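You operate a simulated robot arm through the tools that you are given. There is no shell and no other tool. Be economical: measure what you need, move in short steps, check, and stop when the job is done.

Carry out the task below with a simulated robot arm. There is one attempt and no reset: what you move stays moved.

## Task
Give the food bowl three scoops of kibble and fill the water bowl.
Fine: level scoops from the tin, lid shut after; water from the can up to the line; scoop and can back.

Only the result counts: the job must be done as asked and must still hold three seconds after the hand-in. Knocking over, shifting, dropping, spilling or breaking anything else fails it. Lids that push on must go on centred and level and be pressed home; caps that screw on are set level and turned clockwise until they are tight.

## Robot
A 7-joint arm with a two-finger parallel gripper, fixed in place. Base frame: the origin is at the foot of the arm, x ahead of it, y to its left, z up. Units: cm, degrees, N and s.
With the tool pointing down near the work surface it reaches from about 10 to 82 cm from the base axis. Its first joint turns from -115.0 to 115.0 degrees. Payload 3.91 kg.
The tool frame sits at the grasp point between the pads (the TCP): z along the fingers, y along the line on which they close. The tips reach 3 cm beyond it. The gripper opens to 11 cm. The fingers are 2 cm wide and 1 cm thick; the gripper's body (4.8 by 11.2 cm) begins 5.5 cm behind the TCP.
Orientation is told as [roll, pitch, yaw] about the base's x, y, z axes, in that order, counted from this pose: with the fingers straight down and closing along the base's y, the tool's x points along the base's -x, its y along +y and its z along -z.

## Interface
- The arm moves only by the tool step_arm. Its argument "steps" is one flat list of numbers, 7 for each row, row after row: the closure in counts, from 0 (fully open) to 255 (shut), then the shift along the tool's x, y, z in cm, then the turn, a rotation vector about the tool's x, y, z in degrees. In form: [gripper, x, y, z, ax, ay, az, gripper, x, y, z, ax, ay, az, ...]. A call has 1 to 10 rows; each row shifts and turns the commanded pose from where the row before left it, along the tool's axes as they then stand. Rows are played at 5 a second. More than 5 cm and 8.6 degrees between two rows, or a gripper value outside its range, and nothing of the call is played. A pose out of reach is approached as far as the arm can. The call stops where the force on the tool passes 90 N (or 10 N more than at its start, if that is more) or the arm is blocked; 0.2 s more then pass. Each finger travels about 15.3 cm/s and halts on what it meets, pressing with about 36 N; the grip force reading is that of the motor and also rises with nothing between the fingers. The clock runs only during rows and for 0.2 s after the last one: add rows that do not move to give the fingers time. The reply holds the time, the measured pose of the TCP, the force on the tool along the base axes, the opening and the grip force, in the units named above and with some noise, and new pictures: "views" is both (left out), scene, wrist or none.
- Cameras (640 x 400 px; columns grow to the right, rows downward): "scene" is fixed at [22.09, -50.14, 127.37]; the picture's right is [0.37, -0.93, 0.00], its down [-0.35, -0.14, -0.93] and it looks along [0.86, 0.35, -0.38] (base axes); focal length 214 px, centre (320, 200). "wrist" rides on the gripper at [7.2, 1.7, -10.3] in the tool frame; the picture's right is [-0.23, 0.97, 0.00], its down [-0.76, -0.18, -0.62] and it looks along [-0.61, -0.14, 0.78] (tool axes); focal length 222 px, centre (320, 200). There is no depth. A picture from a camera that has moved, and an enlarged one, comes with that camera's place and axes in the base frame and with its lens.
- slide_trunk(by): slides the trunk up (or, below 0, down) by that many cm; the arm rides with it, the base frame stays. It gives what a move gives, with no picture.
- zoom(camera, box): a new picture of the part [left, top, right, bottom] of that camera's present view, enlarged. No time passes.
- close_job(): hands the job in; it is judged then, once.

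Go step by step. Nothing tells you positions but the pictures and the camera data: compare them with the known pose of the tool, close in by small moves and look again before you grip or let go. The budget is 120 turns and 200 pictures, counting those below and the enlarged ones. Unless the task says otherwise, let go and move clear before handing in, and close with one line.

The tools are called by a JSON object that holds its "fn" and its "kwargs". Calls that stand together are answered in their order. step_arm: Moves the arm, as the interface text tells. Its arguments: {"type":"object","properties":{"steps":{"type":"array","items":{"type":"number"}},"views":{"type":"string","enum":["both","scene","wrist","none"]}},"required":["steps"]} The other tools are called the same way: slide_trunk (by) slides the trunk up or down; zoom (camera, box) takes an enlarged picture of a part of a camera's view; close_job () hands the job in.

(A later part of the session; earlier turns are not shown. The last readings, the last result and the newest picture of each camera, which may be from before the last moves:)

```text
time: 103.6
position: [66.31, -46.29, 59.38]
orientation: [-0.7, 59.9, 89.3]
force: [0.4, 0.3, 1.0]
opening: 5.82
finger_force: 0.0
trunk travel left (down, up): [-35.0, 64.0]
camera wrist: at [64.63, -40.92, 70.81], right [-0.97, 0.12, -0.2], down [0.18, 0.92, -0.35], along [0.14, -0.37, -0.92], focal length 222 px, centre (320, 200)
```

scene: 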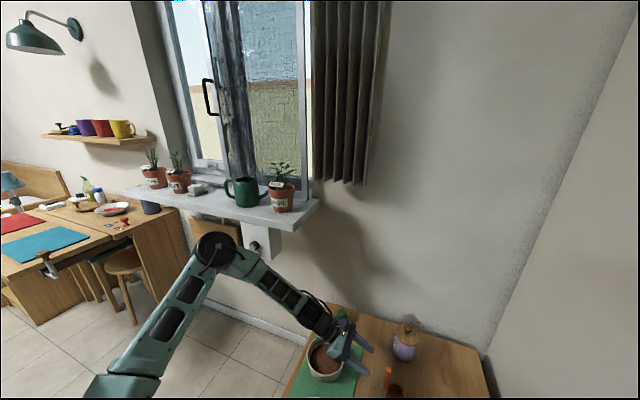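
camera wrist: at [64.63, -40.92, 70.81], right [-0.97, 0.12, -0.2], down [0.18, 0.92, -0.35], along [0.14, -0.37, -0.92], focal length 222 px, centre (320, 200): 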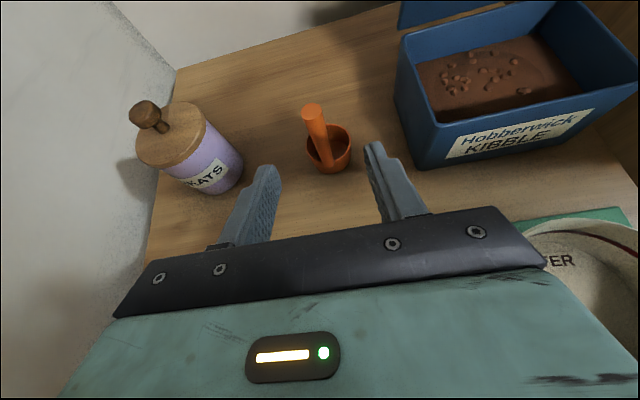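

The scoop stands where it was. Next I'll close the lid by gripping its knob and rotating it back about the hinge.

{"fn": "step_arm", "kwargs": {"steps": [110, 3.81, 0, -2.2, 0, 0, 0, 110, 3.81, 0, -2.2, 0, 0, 0, 110, 3.81, 0, -2.2, 0, 0, 0, 110, 3.81, 0, -2.2, 0, 0, 0, 110, 3.81, 0, -2.2, 0, 0, 0], "views": "none"}}

{"fn": "step_arm", "kwargs": {"steps": [110, 0, 2.2, 0, 0, -8.6, 0, 110, 0, 2.2, 0, 0, -8.6, 0, 110, 0, 2.2, 0, 0, -8.6, 0, 110, 0, 2.2, 0, 0, -8.6, 0, 110, 0, 2.2, 0, 0, -8.6, 0, 110, 0, 2.2, 0, 0, -8.6, 0, 110, 0, 2.2, 0, 0, -8.6, 0, 110, 0, 2.2, 0, 0, -8.6, 0], "views": "wrist"}}

{"fn": "zoom", "kwargs": {"camera": "scene", "box": [270, 280, 430, 400]}}

```text
time: 104.8
position: [66.35, -46.32, 81.5]
orientation: [-0.5, 59.9, 89.5]
force: [-0.7, 0.2, 0.2]
opening: 6.24
finger_force: 0.0
trunk travel left (down, up): [-35.0, 64.0]
```

```text
time: 106.6
position: [48.8, -46.27, 81.37]
orientation: [-0.4, -9.0, 89.9]
force: [0.2, 0.6, -0.4]
opening: 6.26
finger_force: 0.1
trunk travel left (down, up): [-35.0, 64.0]
camera wrist: at [47.08, -55.06, 90.45], right [-0.97, 0.23, 0.03], down [0.17, 0.65, 0.74], along [0.15, 0.72, -0.68], focal length 222 px, centre (320, 200)
```

wrist: 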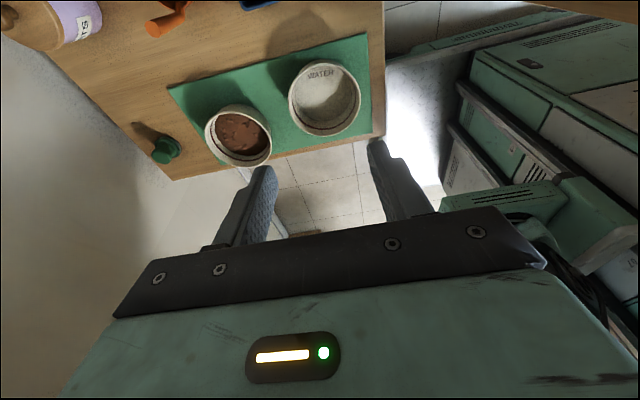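

```text
3.33 times, centred on (350, 340) of scene
camera zoom: at [22.09, -50.14, 127.37], right [0.37, -0.93, 0.0], down [-0.35, -0.14, -0.93], along [0.86, 0.35, -0.38], focal length 715 px, centre (220, -267)
```

zoom: 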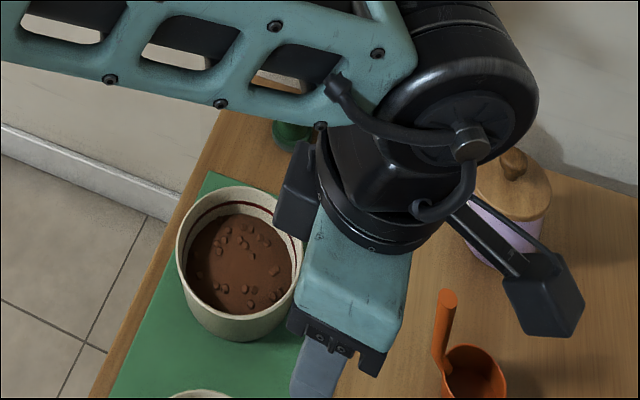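

{"fn": "step_arm", "kwargs": {"steps": [110, 3.85, 0.04, -0.61, 0, 0, 0, 110, 3.85, 0.04, -0.61, 0, 0, 0, 110, 3.85, 0.04, -0.61, 0, 0, 0, 110, 3.85, 0, -0.61, 0, 0, 0, 110, 3.85, 0, -0.61, 0, 0, 0], "views": "wrist"}}

```text
time: 107.8
position: [48.37, -65.93, 81.46]
orientation: [-0.4, -9.0, 89.9]
force: [0.9, -0.2, 0.6]
opening: 6.26
finger_force: 0.2
trunk travel left (down, up): [-35.0, 64.0]
camera wrist: at [46.63, -74.61, 90.56], right [-0.97, 0.23, 0.03], down [0.18, 0.66, 0.73], along [0.15, 0.72, -0.68], focal length 222 px, centre (320, 200)
```

wrist: 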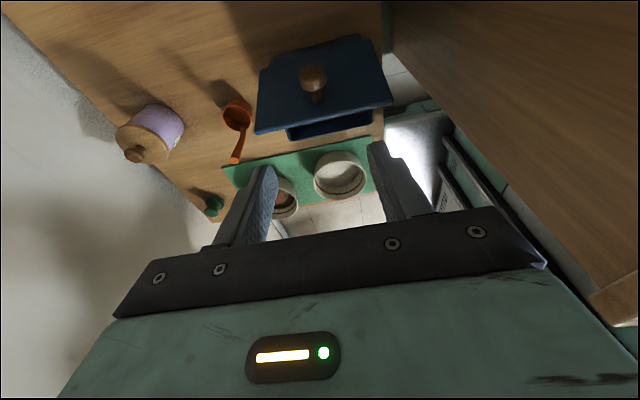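

The knob is at about (48.6,-66,64). Descending around it.

{"fn": "step_arm", "kwargs": {"steps": [110, 0.55, -0.04, 3.27, 0, 0, 0, 110, 0.55, -0.04, 3.27, 0, 0, 0, 110, 0.55, -0.04, 3.27, 0, 0, 0, 110, 0.55, -0.04, 3.27, 0, 0, 0, 110, 0.55, -0.04, 3.27, 0, 0, 0], "views": "wrist"}}

```text
time: 109.0
position: [48.83, -65.92, 64.91]
orientation: [-0.3, -8.8, 89.8]
force: [-0.4, -1.0, -0.4]
opening: 6.26
finger_force: 0.0
trunk travel left (down, up): [-35.0, 64.0]
camera wrist: at [47.17, -74.62, 73.99], right [-0.97, 0.23, 0.03], down [0.18, 0.66, 0.73], along [0.15, 0.72, -0.68], focal length 222 px, centre (320, 200)
```

wrist: 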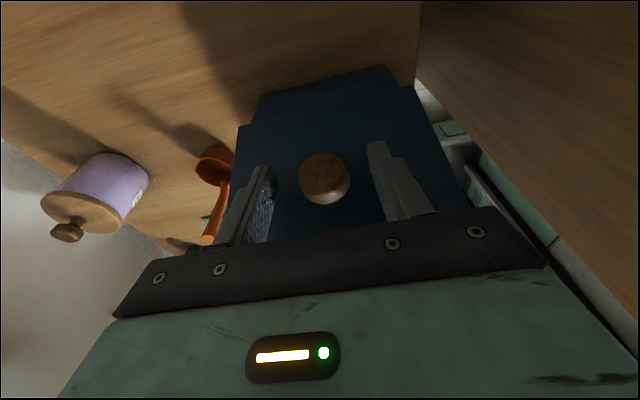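

{"fn": "step_arm", "kwargs": {"steps": [255, 0, 0, 0, 0, 0, 0, 255, 0, 0, 0, 0, 0, 0, 255, 0, 0, 0, 0, 0, 0, 255, -1.12, 0, 0.22, 0, 6, 0, 255, -1.12, 0, 0.22, 0, 6, 0, 255, -1.12, 0, 0.22, 0, 6, 0, 255, -1.12, 0, 0.22, 0, 6, 0], "views": "wrist"}}

```text
time: 110.6
position: [48.85, -61.58, 64.2]
orientation: [-0.4, 15.3, 89.6]
force: [-9.4, 9.3, 29.6]
opening: 2.9
finger_force: 36.1
trunk travel left (down, up): [-35.0, 64.0]
camera wrist: at [47.09, -65.73, 76.1], right [-0.97, 0.22, -0.07], down [0.18, 0.9, 0.4], along [0.15, 0.38, -0.91], focal length 222 px, centre (320, 200)
```

wrist: 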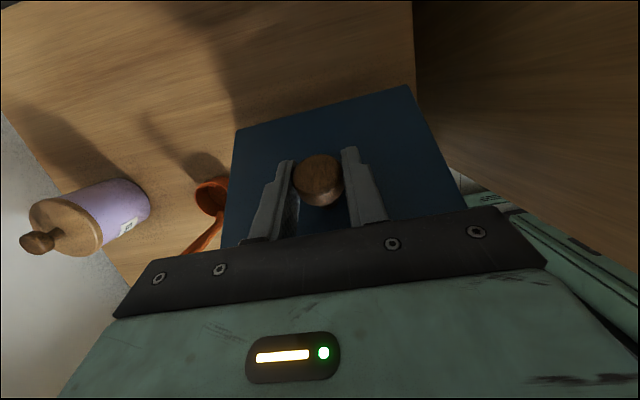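

Some vertical strain has built up because my hinge estimate is slightly off. I'll relieve it by 0.3 cm and continue in smaller steps.

{"fn": "step_arm", "kwargs": {"steps": [255, 0.08, 0.1, -0.29, 0, 0, 0, 255, -1.16, 0, 0.2, 0, 6, 0, 255, -1.16, 0, 0.2, 0, 6, 0], "views": "wrist"}}

```text
time: 111.4
position: [48.84, -59.35, 63.19]
orientation: [-0.3, 27.2, 89.6]
force: [-7.3, 8.7, 18.1]
opening: 2.91
finger_force: 35.8
trunk travel left (down, up): [-35.0, 64.0]
camera wrist: at [47.07, -61.03, 75.65], right [-0.97, 0.21, -0.11], down [0.18, 0.96, 0.21], along [0.15, 0.18, -0.97], focal length 222 px, centre (320, 200)
```

wrist: 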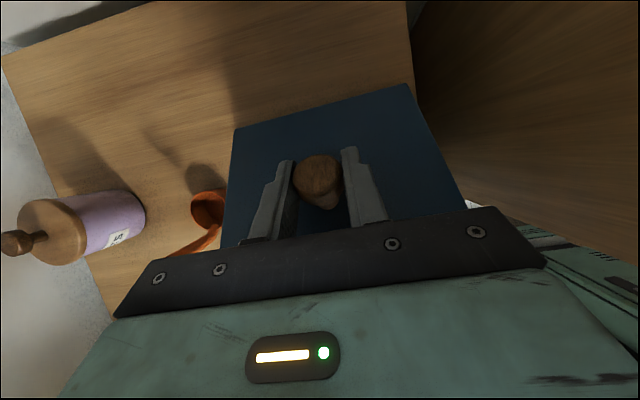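

{"fn": "step_arm", "kwargs": {"steps": [255, 0.1, 0.2, -0.2, 0, 0, 0, 255, -1.17, 0, 0.2, 0, 6, 0, 255, -1.17, 0, 0.2, 0, 6, 0, 255, -1.17, 0, 0.2, 0, 6, 0], "views": "wrist"}}

```text
time: 112.4
position: [48.52, -56.84, 60.86]
orientation: [-0.3, 45.1, 89.6]
force: [2.6, -1.8, 0.4]
opening: 2.9
finger_force: 35.4
trunk travel left (down, up): [-35.0, 64.0]
camera wrist: at [46.86, -54.55, 73.32], right [-0.97, 0.16, -0.16], down [0.18, 0.98, -0.1], along [0.14, -0.13, -0.98], focal length 222 px, centre (320, 200)
```

wrist: 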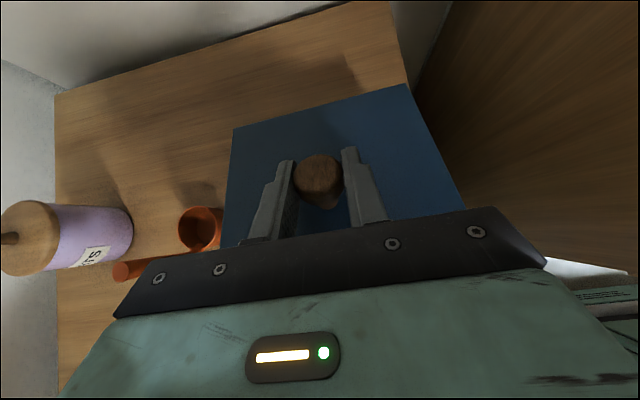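

{"fn": "step_arm", "kwargs": {"steps": [255, -1.16, 0, 0.21, 0, 6, 0, 255, -1.16, 0, 0.21, 0, 6, 0, 255, -0.77, 0, 0.14, 0, 4, 0], "views": "wrist"}}

```text
time: 113.2
position: [48.63, -55.22, 58.24]
orientation: [-0.7, 61.4, 89.2]
force: [-4.3, 5.3, 5.4]
opening: 2.9
finger_force: 36.3
trunk travel left (down, up): [-35.0, 64.0]
camera wrist: at [46.83, -49.66, 69.57], right [-0.97, 0.11, -0.2], down [0.18, 0.91, -0.37], along [0.14, -0.39, -0.91], focal length 222 px, centre (320, 200)
```

wrist: 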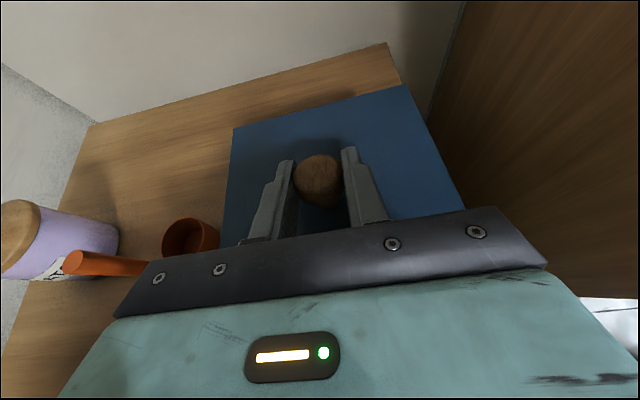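

{"fn": "step_arm", "kwargs": {"steps": [255, -0.58, 0, 0.1, 0, 3, 0, 255, -0.3, 0, 0.05, 0, 1.5, 0], "views": "none"}}

```text
time: 113.8
position: [48.39, -54.88, 57.49]
orientation: [-0.7, 65.8, 89.1]
force: [-4.5, 5.3, 7.8]
opening: 2.86
finger_force: 35.6
trunk travel left (down, up): [-35.0, 64.0]
```

{"fn": "step_arm", "kwargs": {"steps": [255, -0.2, 0, 0.1, 0, 0, 0, 255, 0, 0, 0, 0, 0, 0], "views": "none"}}

```text
time: 114.4
position: [48.53, -54.96, 57.28]
orientation: [-0.7, 65.8, 89.0]
force: [-6.2, 7.6, 12.0]
opening: 2.93
finger_force: 35.5
trunk travel left (down, up): [-35.0, 64.0]
```

Resistance is rising, so the lid is at or near closed. I'll release, back away and inspect.

{"fn": "step_arm", "kwargs": {"steps": [150, 0, 0, 0, 0, 0, 0, 100, 0, 0, 0, 0, 0, 0, 100, 0, 0, -3, 0, 0, 0, 100, 0, 0, -4, 0, 0, 0, 100, 2, 0, -4, 0, 0, 0], "views": "wrist"}}

{"fn": "zoom", "kwargs": {"camera": "wrist", "box": [180, 20, 480, 230]}}

```text
time: 115.6
position: [48.33, -45.85, 63.37]
orientation: [-0.7, 65.5, 89.0]
force: [0.5, -0.2, 0.3]
opening: 6.73
finger_force: 0.0
trunk travel left (down, up): [-35.0, 64.0]
camera wrist: at [46.74, -39.42, 74.42], right [-0.97, 0.1, -0.21], down [0.18, 0.88, -0.44], along [0.14, -0.46, -0.88], focal length 222 px, centre (320, 200)
```

wrist: 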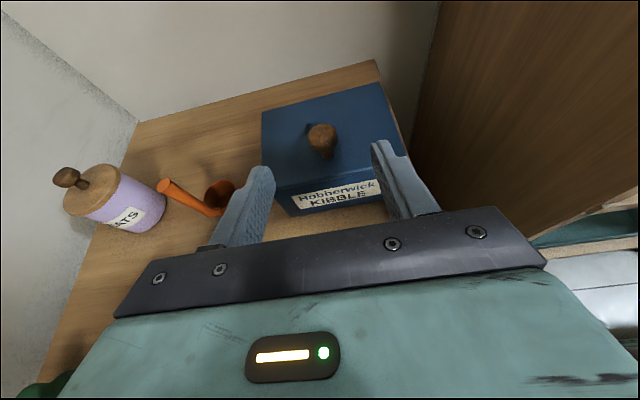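

```text
1.90 times, centred on (330, 125) of wrist
camera zoom: at [46.74, -39.42, 74.42], right [-0.97, 0.1, -0.21], down [0.18, 0.88, -0.44], along [0.14, -0.46, -0.88], focal length 423 px, centre (301, 343)
```

zoom: 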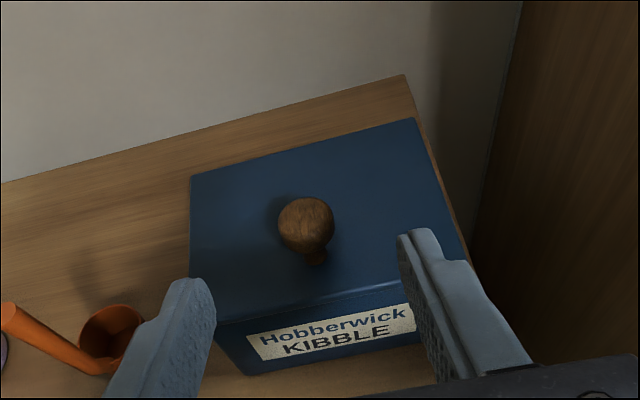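

{"fn": "zoom", "kwargs": {"camera": "wrist", "box": [255, 150, 405, 220]}}

{"fn": "zoom", "kwargs": {"camera": "wrist", "box": [130, 150, 270, 240]}}

```text
4.27 times, centred on (330, 185) of wrist
camera zoom: at [46.74, -39.42, 74.42], right [-0.97, 0.1, -0.21], down [0.18, 0.88, -0.44], along [0.14, -0.46, -0.88], focal length 948 px, centre (277, 264)
```

zoom: 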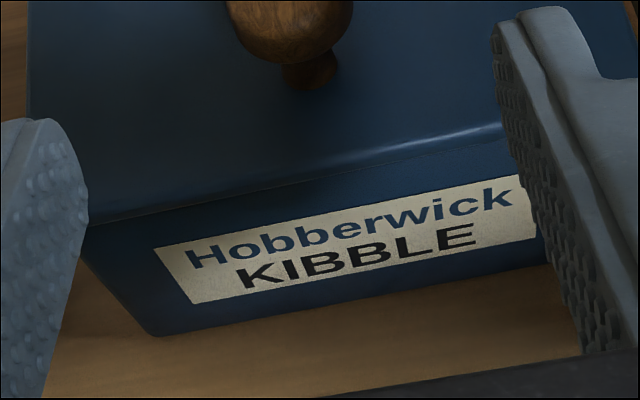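

```text
4.44 times, centred on (200, 195) of wrist
camera zoom: at [46.74, -39.42, 74.42], right [-0.97, 0.1, -0.21], down [0.18, 0.88, -0.44], along [0.14, -0.46, -0.88], focal length 987 px, centre (853, 222)
```

zoom: 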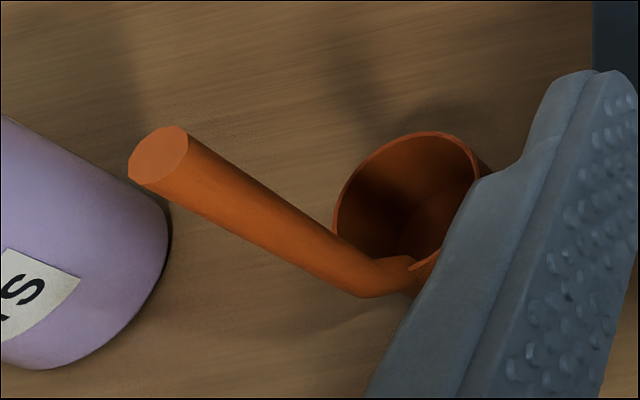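

The lid looks flush and the scoop stands upright in place. I'll press lightly on the knob with closed fingers to be sure it's shut.

{"fn": "step_arm", "kwargs": {"steps": [255, 0.58, -0.1, 2.48, 0, 0, 0, 255, 0.58, -0.1, 2.48, 0, 0, 0, 255, 0.58, -0.1, 2.48, 0, 0, 0, 255, -0.45, 0, 0.21, 0, 0, 0, 255, -0.45, 0, 0.21, 0, 0, 0], "views": "wrist"}}

```text
time: 116.8
position: [48.88, -53.43, 60.84]
orientation: [-0.8, 65.5, 89.3]
force: [-0.4, -0.3, 0.4]
opening: 0.02
finger_force: 36.1
trunk travel left (down, up): [-35.0, 64.0]
camera wrist: at [47.21, -46.91, 71.81], right [-0.97, 0.1, -0.21], down [0.18, 0.88, -0.44], along [0.14, -0.46, -0.87], focal length 222 px, centre (320, 200)
```

wrist: 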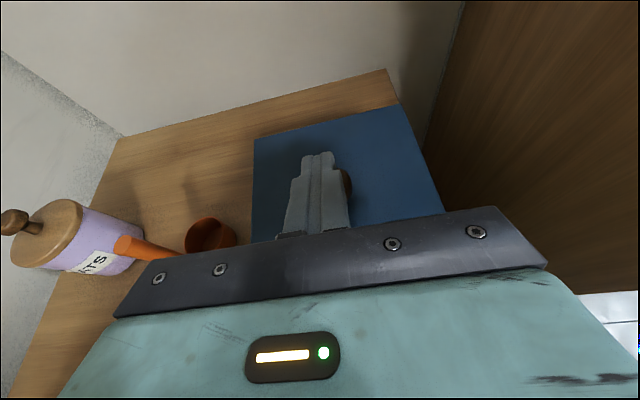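

{"fn": "step_arm", "kwargs": {"steps": [255, -0.27, 0.15, 0.13, 0, 0, 0, 255, -0.27, 0, 0.13, 0, 0, 0, 255, -0.27, 0, 0.13, 0, 0, 0], "views": "none"}}

```text
time: 117.6
position: [48.82, -53.46, 60.04]
orientation: [-0.7, 65.5, 89.2]
force: [-0.6, -0.1, -0.2]
opening: 0.0
finger_force: 36.3
trunk travel left (down, up): [-35.0, 64.0]
```

{"fn": "step_arm", "kwargs": {"steps": [255, -0.18, 0, 0.08, 0, 0, 0, 255, -0.18, 0, 0.08, 0, 0, 0], "views": "none"}}

{"fn": "step_arm", "kwargs": {"steps": [255, -0.18, 0, 0.08, 0, 0, 0, 255, -0.1, 0, 0.05, 0, 0, 0], "views": "none"}}

```text
time: 118.2
position: [48.66, -53.41, 59.93]
orientation: [-1.1, 65.8, 88.7]
force: [2.5, 5.2, 20.3]
opening: 0.01
finger_force: 35.8
trunk travel left (down, up): [-35.0, 64.0]
```

```text
time: 118.8
position: [48.76, -53.22, 59.75]
orientation: [-1.4, 66.1, 88.5]
force: [5.0, 10.0, 41.3]
opening: 0.02
finger_force: 36.2
trunk travel left (down, up): [-35.0, 64.0]
```

41 N of press with no give: the lid is shut. Next the can; I'll rise, raise the trunk and turn the tool to face the window.

{"fn": "step_arm", "kwargs": {"steps": [255, 3.64, 0, -1.64, 0, 0, 0, 255, 3.64, 0, -1.64, 0, 0, 0, 100, 3.64, 0, -1.64, 0, 0, 0, 100, 3.64, 0, -1.64, 0, 0, 0, 100, 3.64, 0, -1.64, 0, 0, 0, 100, 0, -1, -4.5, 0, 0, 0, 100, 0, 0, -4.5, 0, 0, 0, 100, 0, 0, -4.5, 0, 0, 0, 100, 0, 0, -4.5, 0, 0, 0], "views": "none"}}

{"fn": "slide_trunk", "kwargs": {"by": 25}}

{"fn": "step_arm", "kwargs": {"steps": [100, 0, 0, 0, 7.74, 0, -3.49, 100, 0, 0, 0, 7.74, 0, -3.49, 100, 0, 0, 0, 7.74, 0, -3.49, 100, 0, 0, 0, 7.74, 0, -3.49, 100, 0, 0, 0, 7.74, 0, -3.49, 100, 0, 0, 0, 7.74, 0, -3.49, 100, 0, 0, 0, 7.74, 0, -3.49, 100, 0, 0, 0, 7.74, 0, -3.49, 100, 0, 0, 0, 7.74, 0, -3.49, 100, 0, 0, 0, 7.74, 0, -3.49], "views": "both"}}

```text
time: 120.8
position: [49.72, -37.14, 86.85]
orientation: [-0.7, 65.6, 89.0]
force: [0.9, -1.1, 0.1]
opening: 6.72
finger_force: 0.1
trunk travel left (down, up): [-35.0, 64.0]
```

```text
time: 123.4
position: [49.81, -37.06, 111.69]
orientation: [-0.6, 65.7, 89.1]
force: [-0.2, 0.4, 1.0]
opening: 6.7
finger_force: 0.0
trunk travel left (down, up): [-60.0, 39.0]
```

```text
time: 125.6
position: [51.29, -37.89, 113.28]
orientation: [-0.1, 66.1, 174.7]
force: [0.0, 0.1, -0.8]
opening: 6.72
finger_force: 0.0
out of reach, approached as far as the arm can: row 3, 4, 5
trunk travel left (down, up): [-60.0, 39.0]
camera wrist: at [44.73, -39.0, 124.15], right [-0.18, -0.96, -0.21], down [-0.86, 0.26, -0.44], along [0.48, 0.1, -0.87], focal length 222 px, centre (320, 200)
```

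scene: 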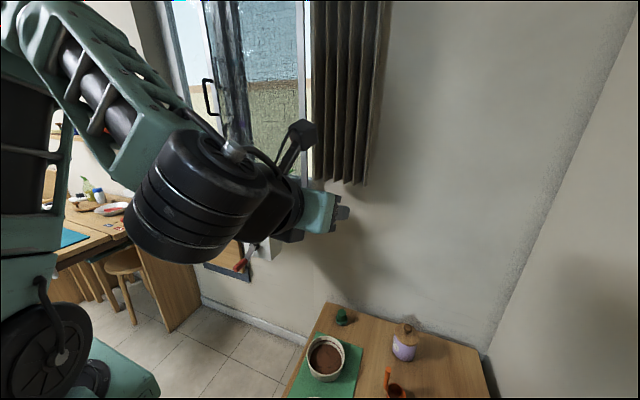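
wrist: 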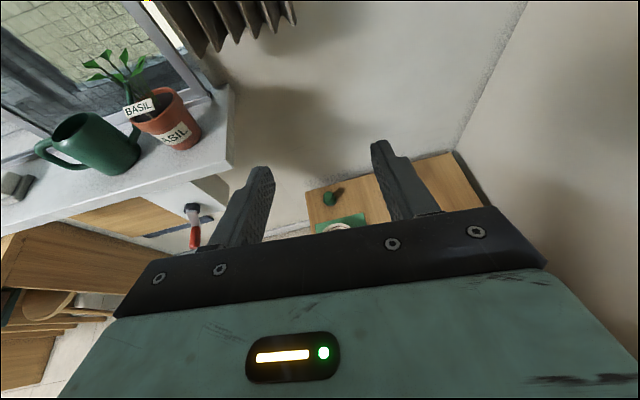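

The can is in the wrist view at left. I'll enlarge it and triangulate with the earlier scene view.

{"fn": "zoom", "kwargs": {"camera": "wrist", "box": [0, 50, 240, 230]}}

```text
2.22 times, centred on (120, 140) of wrist
camera zoom: at [44.73, -39.0, 124.15], right [-0.18, -0.96, -0.21], down [-0.86, 0.26, -0.44], along [0.48, 0.1, -0.87], focal length 494 px, centre (764, 333)
```

zoom: 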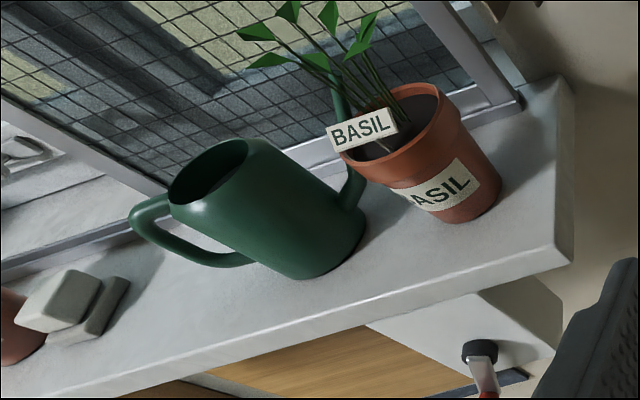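

From triangulation: the can's body is centred near (84,5.6), z 94.5–104, with its handle at azimuth about 120° and its spout tip near (91,-5,105). I'll move across in front of the window for a closer look.

{"fn": "step_arm", "kwargs": {"steps": [60, 0, -4.5, 0, 0, 0, 0, 60, 0, -4.5, 0, 0, 0, 0, 60, 0, -4.5, 0, 0, 0, 0, 60, 0, -4.5, 0, 0, 0, 0, 60, 0, -4.5, 0, 0, 0, 0, 60, 0, -4.5, 0, 0, 0, 0, 60, 0, -4.5, 0, 0, 0, 0, 60, 0, -4.5, 0, 0, 0, 0, 60, 0, -4.5, 0, 0, 0, 0], "views": "both"}}

```text
time: 127.6
position: [57.73, 0.53, 117.78]
orientation: [-0.3, 66.2, 174.4]
force: [1.0, 0.1, -0.8]
opening: 8.41
finger_force: 0.0
out of reach, approached as far as the arm can: row 2, 3, 4, 5
trunk travel left (down, up): [-60.0, 39.0]
camera wrist: at [51.07, -0.54, 128.61], right [-0.18, -0.96, -0.21], down [-0.86, 0.26, -0.44], along [0.48, 0.1, -0.87], focal length 222 px, centre (320, 200)
```

scene: 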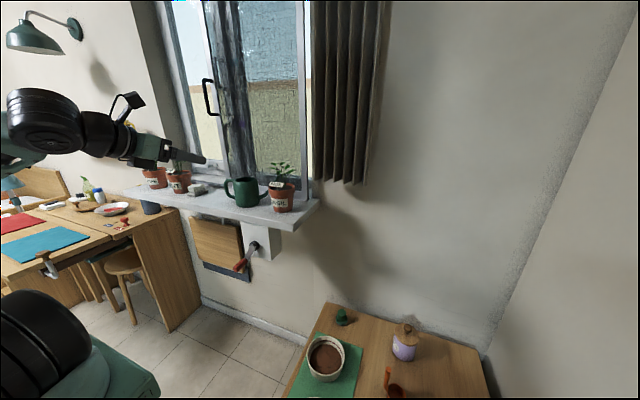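
wrist: 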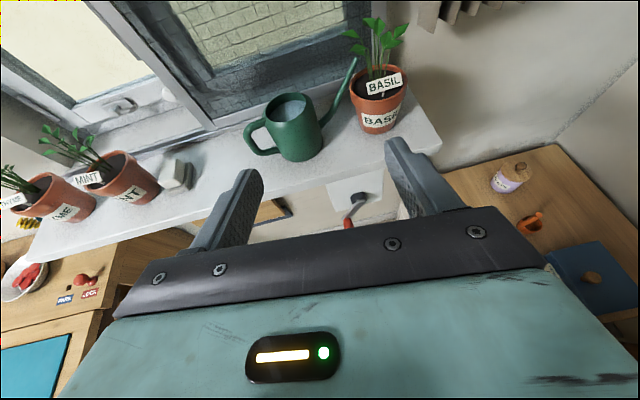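

Good view: the can is full of water. I'll enlarge it to refine its position.

{"fn": "zoom", "kwargs": {"camera": "wrist", "box": [220, 40, 420, 180]}}

{"fn": "zoom", "kwargs": {"camera": "scene", "box": [200, 150, 320, 230]}}

```text
2.86 times, centred on (320, 110) of wrist
camera zoom: at [51.07, -0.54, 128.61], right [-0.18, -0.96, -0.21], down [-0.86, 0.26, -0.44], along [0.48, 0.1, -0.87], focal length 635 px, centre (320, 457)
```

zoom: 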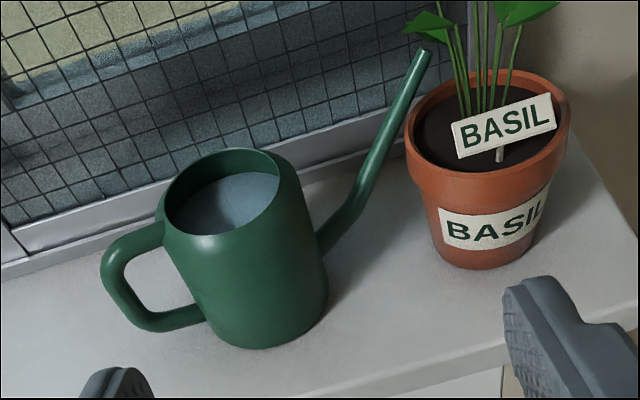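

```text
5.00 times, centred on (260, 190) of scene
camera zoom: at [22.09, -50.14, 127.37], right [0.37, -0.93, 0.0], down [-0.35, -0.14, -0.93], along [0.86, 0.35, -0.38], focal length 1072 px, centre (620, 250)
```

zoom: 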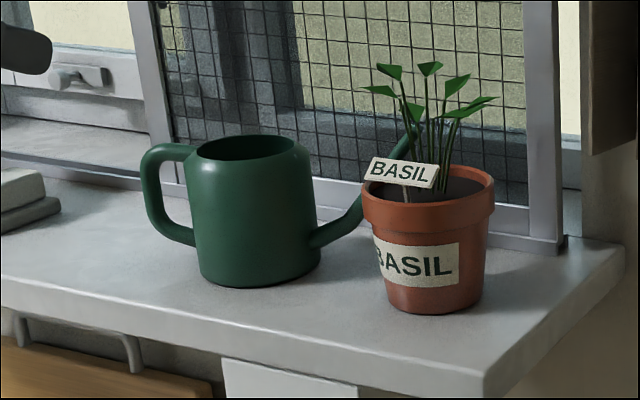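

Refined: rim centre (83,4.1,104.2), mid-body diameter about 8.5 cm, handle bar near (81,12.8), spout azimuth about -70°. I'll grip the body between handle and spout, so I'll set tilt 35° and heading -36°.

{"fn": "step_arm", "kwargs": {"steps": [0, 0, 0, 0, -6.95, 0, 3.1, 0, 0, 0, 0, -6.95, 0, 3.1, 0, 0, 0, 0, -6.95, 0, 3.1, 0, 0, 0, 0, -6.95, 0, 3.1, 0, 0, 0, 0, 0, -7.8, 0, 0, 0, 0, 0, 0, -7.8, 0, 0, 0, 0, 0, 0, -7.8, 0, 0, 0, 0, 0, 0, -7.8, 0], "views": "none"}}

{"fn": "step_arm", "kwargs": {"steps": [0, 0.93, -3.02, 2.5, 0, 0, 0, 0, 0.93, -3.02, 2.5, 0, 0, 0, 0, 0.93, -3.02, 2.5, 0, 0, 0, 0, 0.93, -3.02, 2.5, 0, 0, 0], "views": "both"}}

```text
time: 129.4
position: [57.72, 0.28, 117.72]
orientation: [-0.2, 34.6, 144.0]
force: [0.1, 0.6, 0.0]
opening: 10.98
finger_force: 0.0
trunk travel left (down, up): [-60.0, 39.0]
```

```text
time: 130.4
position: [71.81, 4.89, 111.72]
orientation: [-0.3, 34.8, 144.1]
force: [0.0, -0.6, 0.0]
opening: 10.99
finger_force: 0.1
trunk travel left (down, up): [-60.0, 39.0]
camera wrist: at [70.89, 3.43, 124.39], right [-0.72, -0.68, -0.13], down [-0.69, 0.72, 0.08], along [0.04, 0.15, -0.99], focal length 222 px, centre (320, 200)
```

scene: 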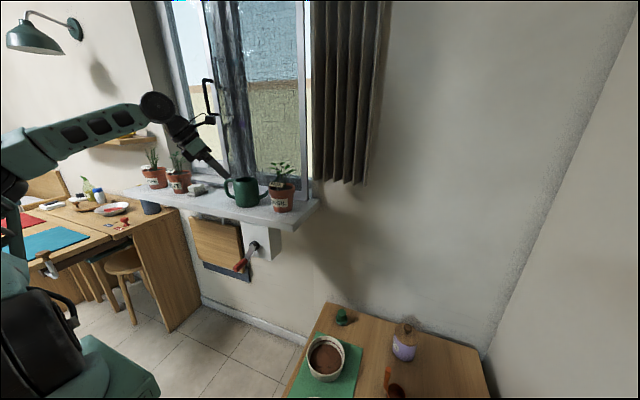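
wrist: 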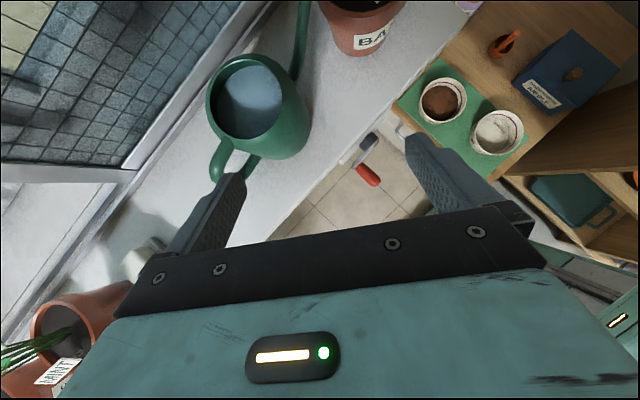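

From above, the can sits at (83.2,4.3) with handle and spout almost along ±y. I'll turn the heading to -48° and move to the pre-grasp point above the rim.

{"fn": "step_arm", "kwargs": {"steps": [0, 0, 0, 0, -3.45, 0, 4.9, 0, 0, 0, 0, -3.45, 0, 4.9, 0, 0.22, -2.68, 1.7, 0, 0, 0, 0, 0.22, -2.68, 1.7, 0, 0, 0, 0, 0.22, -2.68, 1.7, 0, 0, 0], "views": "both"}}

{"fn": "zoom", "kwargs": {"camera": "scene", "box": [190, 130, 310, 220]}}

```text
time: 131.6
position: [80.23, 7.89, 107.79]
orientation: [-0.1, 34.7, 132.3]
force: [-0.7, -0.5, 0.0]
opening: 11.01
finger_force: 0.0
trunk travel left (down, up): [-60.0, 39.0]
camera wrist: at [79.08, 6.7, 120.41], right [-0.85, -0.52, -0.13], down [-0.53, 0.85, 0.08], along [0.07, 0.14, -0.99], focal length 222 px, centre (320, 200)
```

scene: 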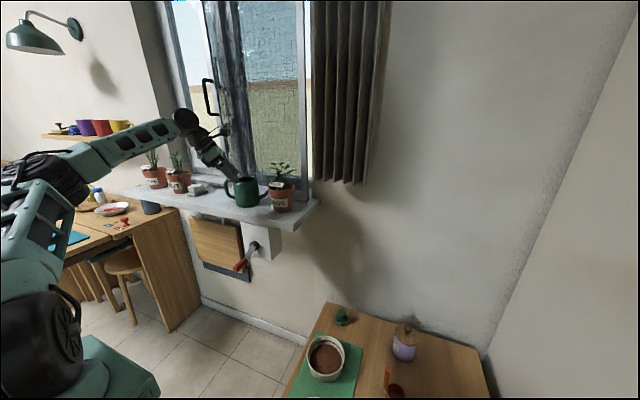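
wrist: 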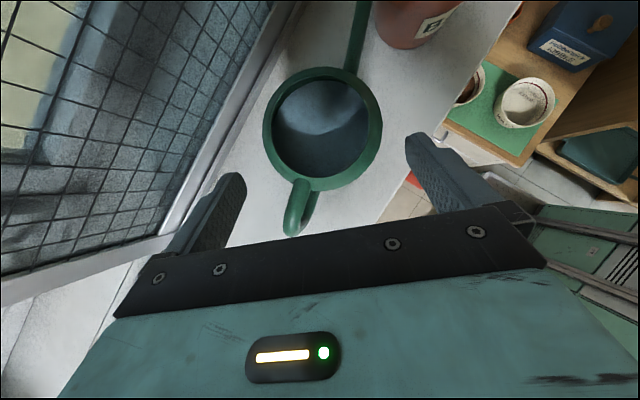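

```text
4.44 times, centred on (250, 175) of scene
camera zoom: at [22.09, -50.14, 127.37], right [0.37, -0.93, 0.0], down [-0.35, -0.14, -0.93], along [0.86, 0.35, -0.38], focal length 953 px, centre (631, 311)
```

zoom: 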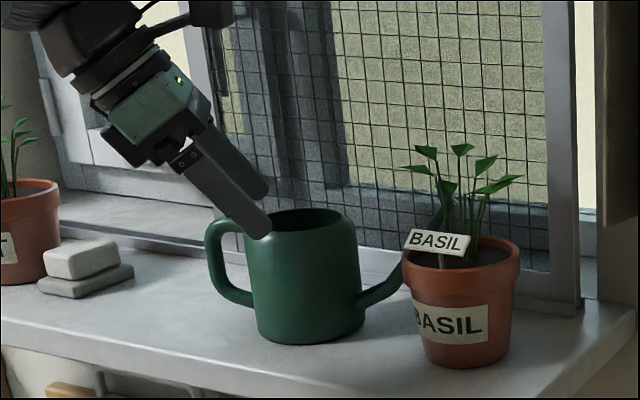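

The rim is centred between the fingers, with handle and spout clear of both. Advancing slowly along the tool.

{"fn": "step_arm", "kwargs": {"steps": [0, 0.02, 0.07, 1.85, 0, 0, 0, 0, 0.02, 0.07, 1.85, 0, 0, 0, 0, 0.02, 0.07, 1.85, 0, 0, 0, 0, 0.02, 0.07, 1.85, 0, 0, 0], "views": "wrist"}}

{"fn": "zoom", "kwargs": {"camera": "scene", "box": [190, 130, 310, 220]}}

```text
time: 132.6
position: [82.91, 4.45, 101.75]
orientation: [0.0, 34.7, 132.3]
force: [-0.9, 0.2, -0.2]
opening: 11.0
finger_force: 0.1
trunk travel left (down, up): [-60.0, 39.0]
camera wrist: at [81.73, 3.29, 114.45], right [-0.85, -0.52, -0.13], down [-0.53, 0.85, 0.08], along [0.07, 0.13, -0.99], focal length 222 px, centre (320, 200)
```

wrist: 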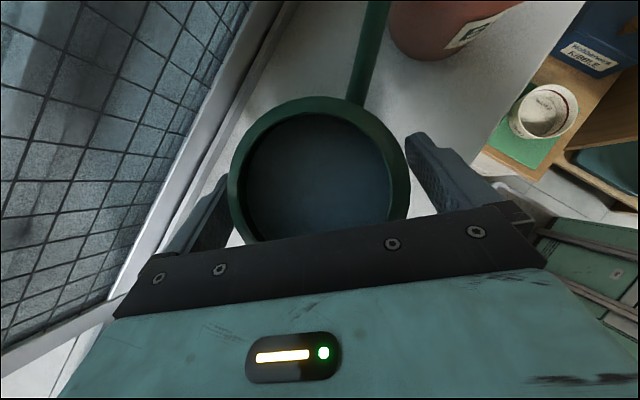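

```text
4.44 times, centred on (250, 175) of scene
camera zoom: at [22.09, -50.14, 127.37], right [0.37, -0.93, 0.0], down [-0.35, -0.14, -0.93], along [0.86, 0.35, -0.38], focal length 953 px, centre (631, 311)
```

zoom: 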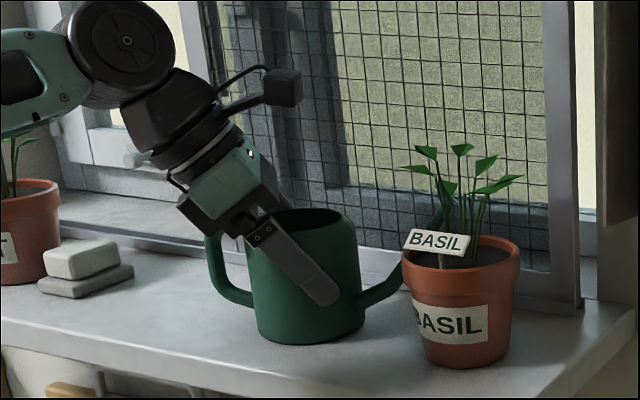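

Fingers straddle the can body without contact. Closing gradually.

{"fn": "step_arm", "kwargs": {"steps": [30, 0, 0, 0, 0, 0, 0, 50, 0, 0, 0, 0, 0, 0, 70, 0, 0, 0, 0, 0, 0, 255, 0, 0, 0, 0, 0, 0, 255, 0, 0, 0, 0, 0, 0], "views": "wrist"}}

```text
time: 133.8
position: [82.9, 4.46, 101.8]
orientation: [0.0, 34.6, 132.2]
force: [1.1, -0.7, -0.3]
opening: 8.91
finger_force: 35.8
trunk travel left (down, up): [-60.0, 39.0]
camera wrist: at [81.74, 3.29, 114.45], right [-0.85, -0.52, -0.13], down [-0.53, 0.85, 0.08], along [0.07, 0.14, -0.99], focal length 222 px, centre (320, 200)
```

wrist: 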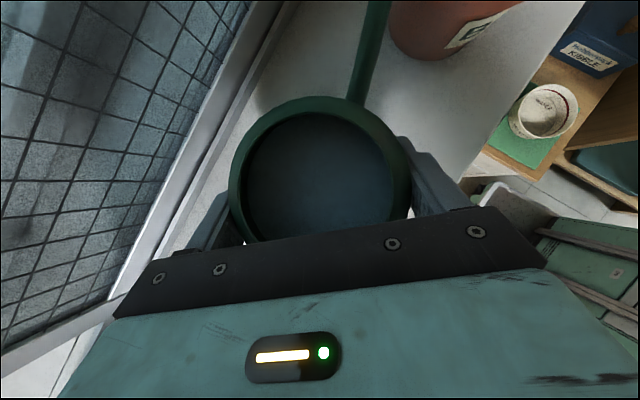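

Firm grip at 8.9 cm; this is the return pose. A small test lift first.

{"fn": "step_arm", "kwargs": {"steps": [255, 0.28, 0, -0.41, 0, 0, 0, 255, 0.57, 0, -0.82, 0, 0, 0, 255, 0.57, 0, -0.82, 0, 0, 0, 255, 0, 0, 0, 0, 0, 0], "views": "wrist"}}

{"fn": "zoom", "kwargs": {"camera": "scene", "box": [190, 130, 310, 220]}}

```text
time: 134.8
position: [82.97, 4.45, 104.28]
orientation: [0.0, 34.7, 132.4]
force: [-0.4, 0.4, -4.5]
opening: 8.88
finger_force: 35.8
trunk travel left (down, up): [-60.0, 39.0]
camera wrist: at [81.74, 3.31, 116.92], right [-0.85, -0.52, -0.13], down [-0.53, 0.85, 0.08], along [0.07, 0.14, -0.99], focal length 222 px, centre (320, 200)
```

wrist: 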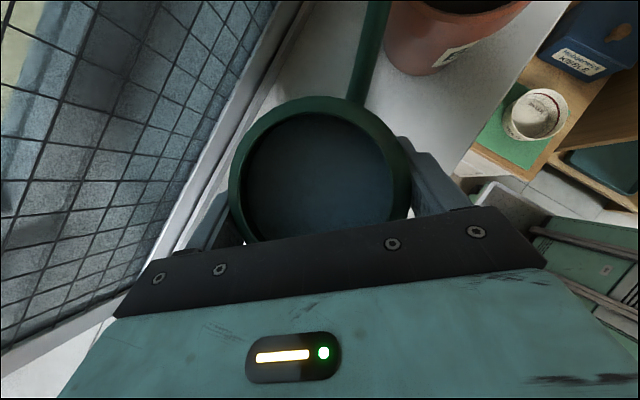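

```text
4.44 times, centred on (250, 175) of scene
camera zoom: at [22.09, -50.14, 127.37], right [0.37, -0.93, 0.0], down [-0.35, -0.14, -0.93], along [0.86, 0.35, -0.38], focal length 953 px, centre (631, 311)
```

zoom: 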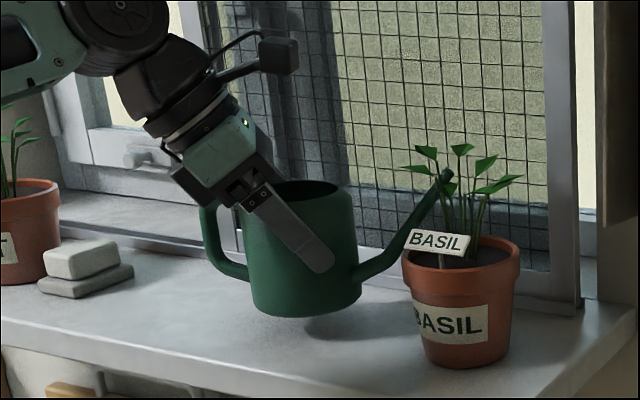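

It lifts cleanly (about 4.5 N). The spout tip is near the basil leaves, so I'll move +y away from the plant first and then go up.

{"fn": "step_arm", "kwargs": {"steps": [255, -0.76, -0.84, -0.53, 0, 0, 0, 255, -0.76, -0.84, -0.53, 0, 0, 0, 255, -0.76, -0.84, -0.53, 0, 0, 0, 255, -0.76, -0.84, -0.53, 0, 0, 0, 255, 1.14, 0, -1.65, 0, 0, 0, 255, 1.71, 0, -2.5, 0, 0, 0, 255, 1.71, 0, -2.5, 0, 0, 0, 255, 1.71, 0, -2.5, 0, 0, 0], "views": "both"}}

{"fn": "zoom", "kwargs": {"camera": "scene", "box": [170, 100, 320, 220]}}

```text
time: 136.6
position: [82.97, 9.62, 115.36]
orientation: [0.0, 34.8, 132.3]
force: [0.2, 0.6, -5.2]
opening: 8.92
finger_force: 36.1
trunk travel left (down, up): [-60.0, 39.0]
camera wrist: at [81.81, 8.4, 128.03], right [-0.85, -0.52, -0.13], down [-0.53, 0.85, 0.08], along [0.07, 0.13, -0.99], focal length 222 px, centre (320, 200)
```

scene: 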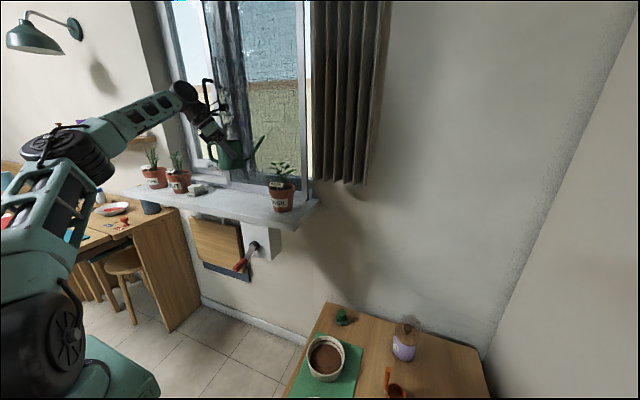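
wrist: 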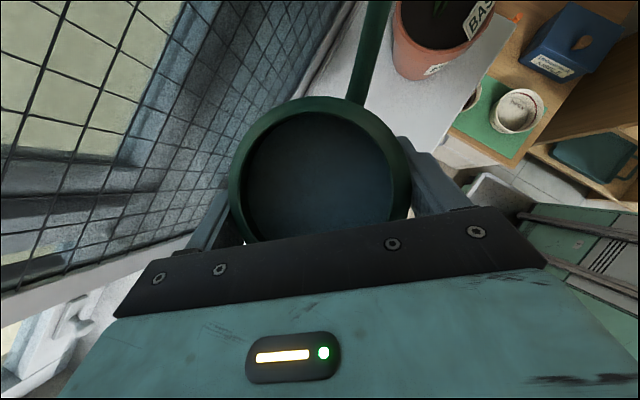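

```text
3.33 times, centred on (245, 160) of scene
camera zoom: at [22.09, -50.14, 127.37], right [0.37, -0.93, 0.0], down [-0.35, -0.14, -0.93], along [0.86, 0.35, -0.38], focal length 715 px, centre (570, 333)
```

zoom: 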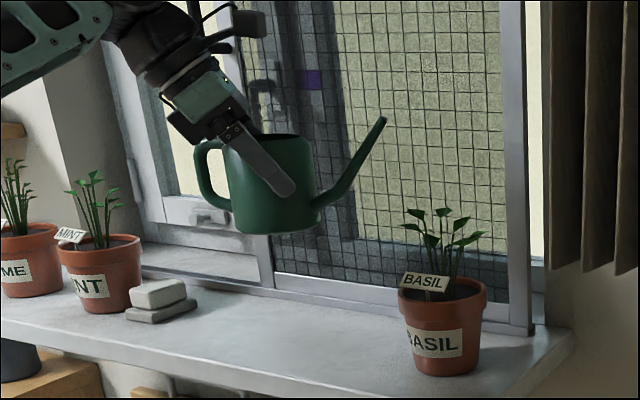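

The plant is undisturbed. Next I'll carry the can level out into the room and over toward the water bowl.

{"fn": "step_arm", "kwargs": {"steps": [255, -1.66, 2.22, -1.15, 0, 0, 0, 255, -2.21, 2.96, -1.53, 0, 0, 0, 255, -2.21, 2.96, -1.53, 0, 0, 0, 255, -2.21, 2.96, -1.53, 0, 0, 0, 255, -2.21, 2.96, -1.53, 0, 0, 0, 255, 0.92, 3.46, 0.64, 0, 0, 0, 255, 0.92, 3.46, 0.64, 0, 0, 0, 255, 0.92, 3.46, 0.64, 0, 0, 0, 255, 0.92, 3.46, 0.64, 0, 0, 0, 255, 0.92, 3.46, 0.64, 0, 0, 0], "views": "none"}}

{"fn": "step_arm", "kwargs": {"steps": [255, 0.92, 3.46, 0.64, 0, 0, 0, 255, 0.92, 3.46, 0.64, 0, 0, 0, 255, 0.92, 3.46, 0.64, 0, 0, 0, 255, 0.92, 3.46, 0.64, 0, 0, 0, 255, 0.92, 3.46, 0.64, 0, 0, 0, 255, 0.7, 2.4, 0.4, 0, 0, 0], "views": "both"}}

```text
time: 138.8
position: [54.81, -6.45, 115.22]
orientation: [0.4, 34.8, 132.2]
force: [0.6, -0.1, -4.1]
opening: 8.89
finger_force: 35.9
trunk travel left (down, up): [-60.0, 39.0]
```

```text
time: 140.2
position: [46.22, -22.73, 115.31]
orientation: [0.7, 35.1, 130.8]
force: [0.3, -0.4, -5.3]
opening: 8.9
finger_force: 36.0
out of reach, approached as far as the arm can: row 5, 6
trunk travel left (down, up): [-60.0, 39.0]
camera wrist: at [45.12, -23.62, 128.03], right [-0.86, -0.49, -0.12], down [-0.5, 0.86, 0.07], along [0.07, 0.12, -0.99], focal length 222 px, centre (320, 200)
```

scene: 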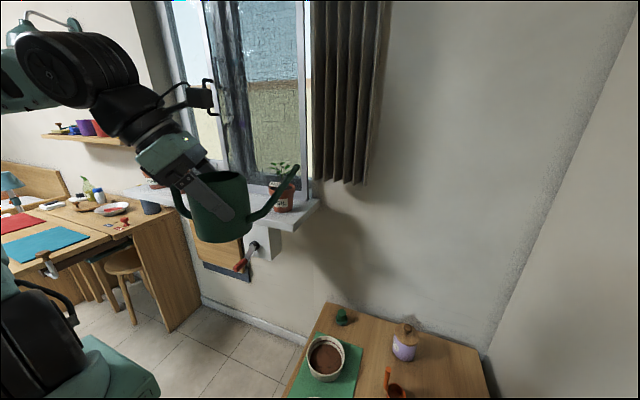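
wrist: 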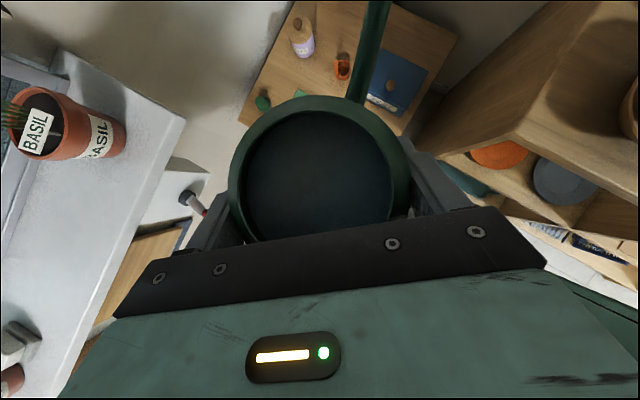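

Rather high here; I'll lower the trunk so the can comes down toward the bowl.

{"fn": "slide_trunk", "kwargs": {"by": -38}}

{"fn": "step_arm", "kwargs": {"steps": [255, 0, 0, 0, 0, 0, 0], "views": "both"}}

{"fn": "zoom", "kwargs": {"camera": "scene", "box": [200, 250, 400, 400]}}

```text
time: 143.8
position: [46.26, -22.54, 77.34]
orientation: [0.7, 35.1, 130.9]
force: [0.2, -0.1, -4.6]
opening: 8.9
finger_force: 36.2
trunk travel left (down, up): [-22.0, 77.0]
```

```text
time: 144.2
position: [46.34, -22.54, 77.33]
orientation: [0.7, 35.0, 131.0]
force: [0.2, 0.7, -5.1]
opening: 8.9
finger_force: 36.4
trunk travel left (down, up): [-22.0, 77.0]
camera wrist: at [45.16, -23.55, 90.03], right [-0.86, -0.49, -0.12], down [-0.5, 0.86, 0.07], along [0.07, 0.12, -0.99], focal length 222 px, centre (320, 200)
```

scene: 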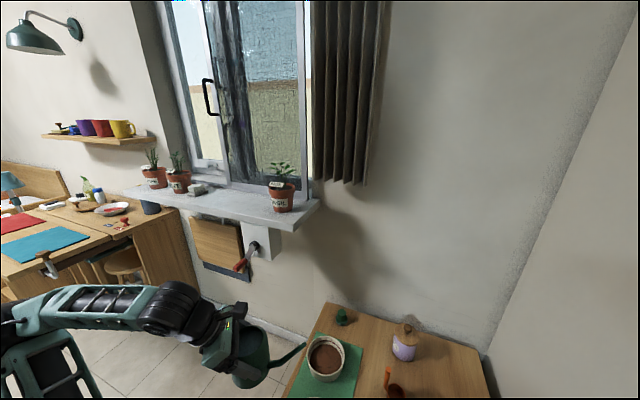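
wrist: 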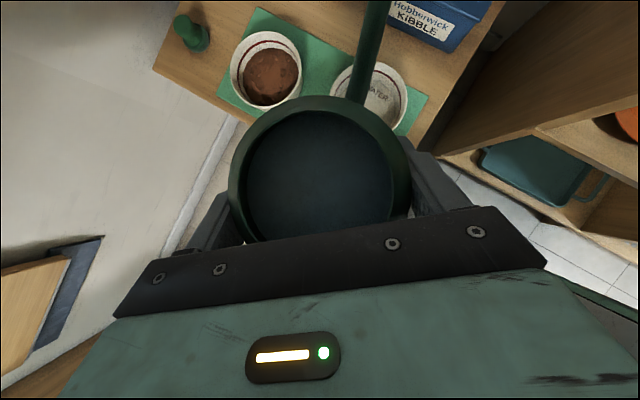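

```text
2.67 times, centred on (300, 325) of scene
camera zoom: at [22.09, -50.14, 127.37], right [0.37, -0.93, 0.0], down [-0.35, -0.14, -0.93], along [0.86, 0.35, -0.38], focal length 572 px, centre (373, -133)
```

zoom: 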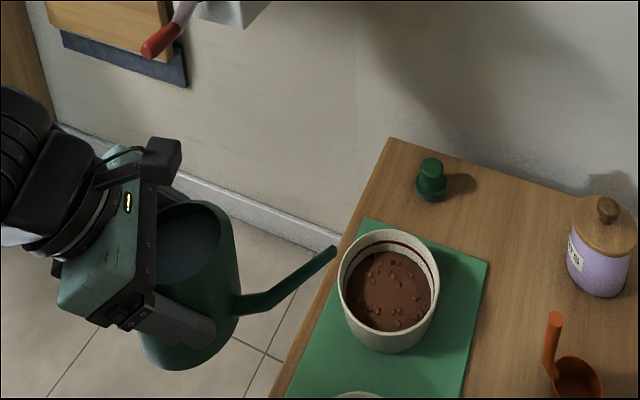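

The can is beside the table with its spout pointing at the water bowl. The bowl is out of the scene camera's view, so I'll pour in short doses and check with the wrist camera in between. First I'll lower and tilt a little.

{"fn": "step_arm", "kwargs": {"steps": [255, -2.47, 0, 3.52, 0, 0, 0, 255, -2.47, 0, 3.52, 0, 0, 0, 255, -2.47, 0, 3.52, 0, 0, 0, 255, -2.47, 0, 3.52, 0, 0, 0], "views": "wrist"}}

{"fn": "zoom", "kwargs": {"camera": "scene", "box": [220, 280, 380, 400]}}

```text
time: 145.2
position: [51.7, -22.45, 65.29]
orientation: [-0.1, 34.7, 132.2]
force: [0.6, 0.7, -4.9]
opening: 8.93
finger_force: 36.1
out of reach, approached as far as the arm can: row 2, 3, 4
trunk travel left (down, up): [-22.0, 77.0]
camera wrist: at [50.63, -23.57, 77.97], right [-0.85, -0.52, -0.13], down [-0.53, 0.85, 0.08], along [0.07, 0.14, -0.99], focal length 222 px, centre (320, 200)
```

wrist: 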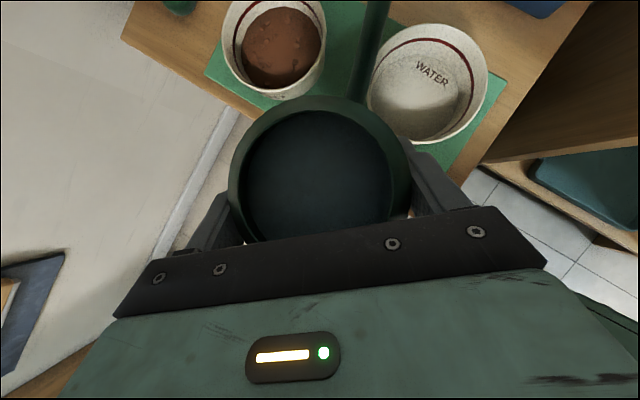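

```text
3.33 times, centred on (300, 340) of scene
camera zoom: at [22.09, -50.14, 127.37], right [0.37, -0.93, 0.0], down [-0.35, -0.14, -0.93], along [0.86, 0.35, -0.38], focal length 715 px, centre (387, -267)
```

zoom: 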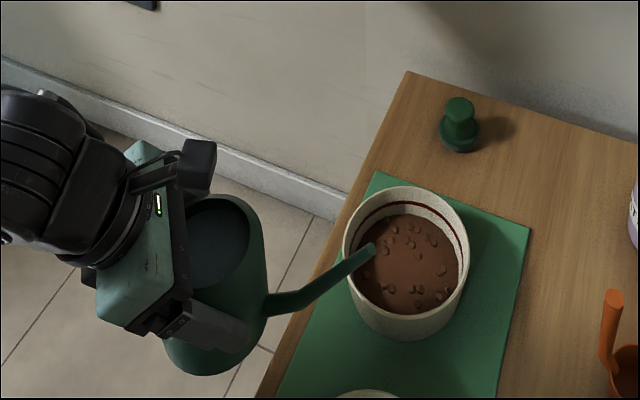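

This pose is at the arm's limit, too close in. I'll move out a little and up, then turn the heading about 41° so the wrist is farther out.

{"fn": "step_arm", "kwargs": {"steps": [255, 1.68, -1.11, -0.66, 0, 0, 0, 255, 1.68, -1.11, -0.66, 0, 0, 0, 255, 1.68, -1.11, -0.66, 0, 0, 0, 255, 1.68, -1.11, -0.66, 0, 0, 0, 255, 0, 0, 0, 0, 0, 0], "views": "none"}}

{"fn": "step_arm", "kwargs": {"steps": [255, 0, 0, 0, -4.67, 0, 6.74, 255, 0, 0, 0, -4.67, 0, 6.74, 255, 0, 0, 0, -4.67, 0, 6.74, 255, 0, 0, 0, -4.67, 0, 6.74, 255, 0, 0, 0, -4.67, 0, 6.74], "views": "both"}}

```text
time: 146.4
position: [57.84, -22.37, 71.39]
orientation: [-0.1, 34.7, 132.2]
force: [-0.2, -0.5, -4.9]
opening: 8.9
finger_force: 36.1
trunk travel left (down, up): [-22.0, 77.0]
```

```text
time: 147.6
position: [57.74, -22.19, 71.3]
orientation: [-0.2, 34.8, 91.1]
force: [-0.1, 0.2, -4.8]
opening: 8.92
finger_force: 35.9
trunk travel left (down, up): [-22.0, 77.0]
camera wrist: at [56.17, -22.38, 83.97], right [-0.98, 0.17, -0.13], down [0.16, 0.98, 0.08], along [0.14, 0.06, -0.99], focal length 222 px, centre (320, 200)
```

scene: 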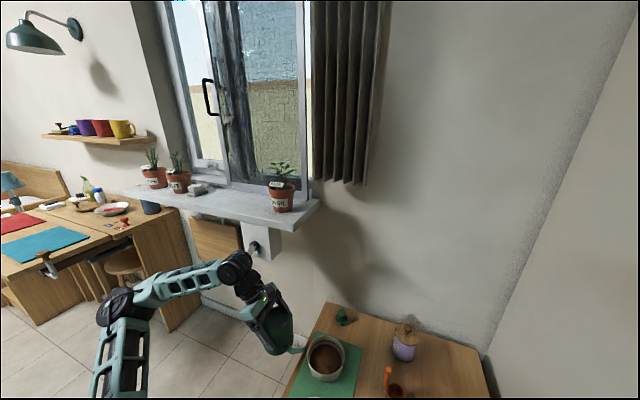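
wrist: 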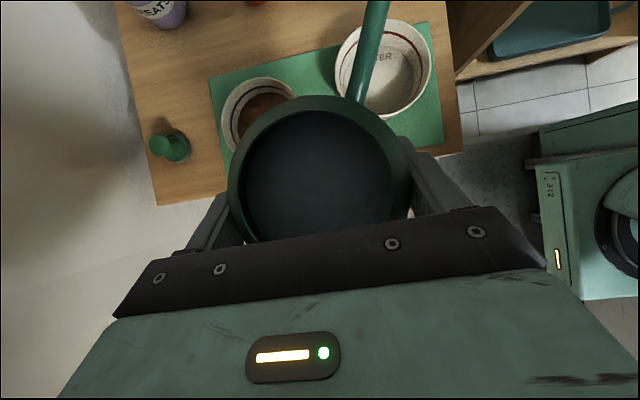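

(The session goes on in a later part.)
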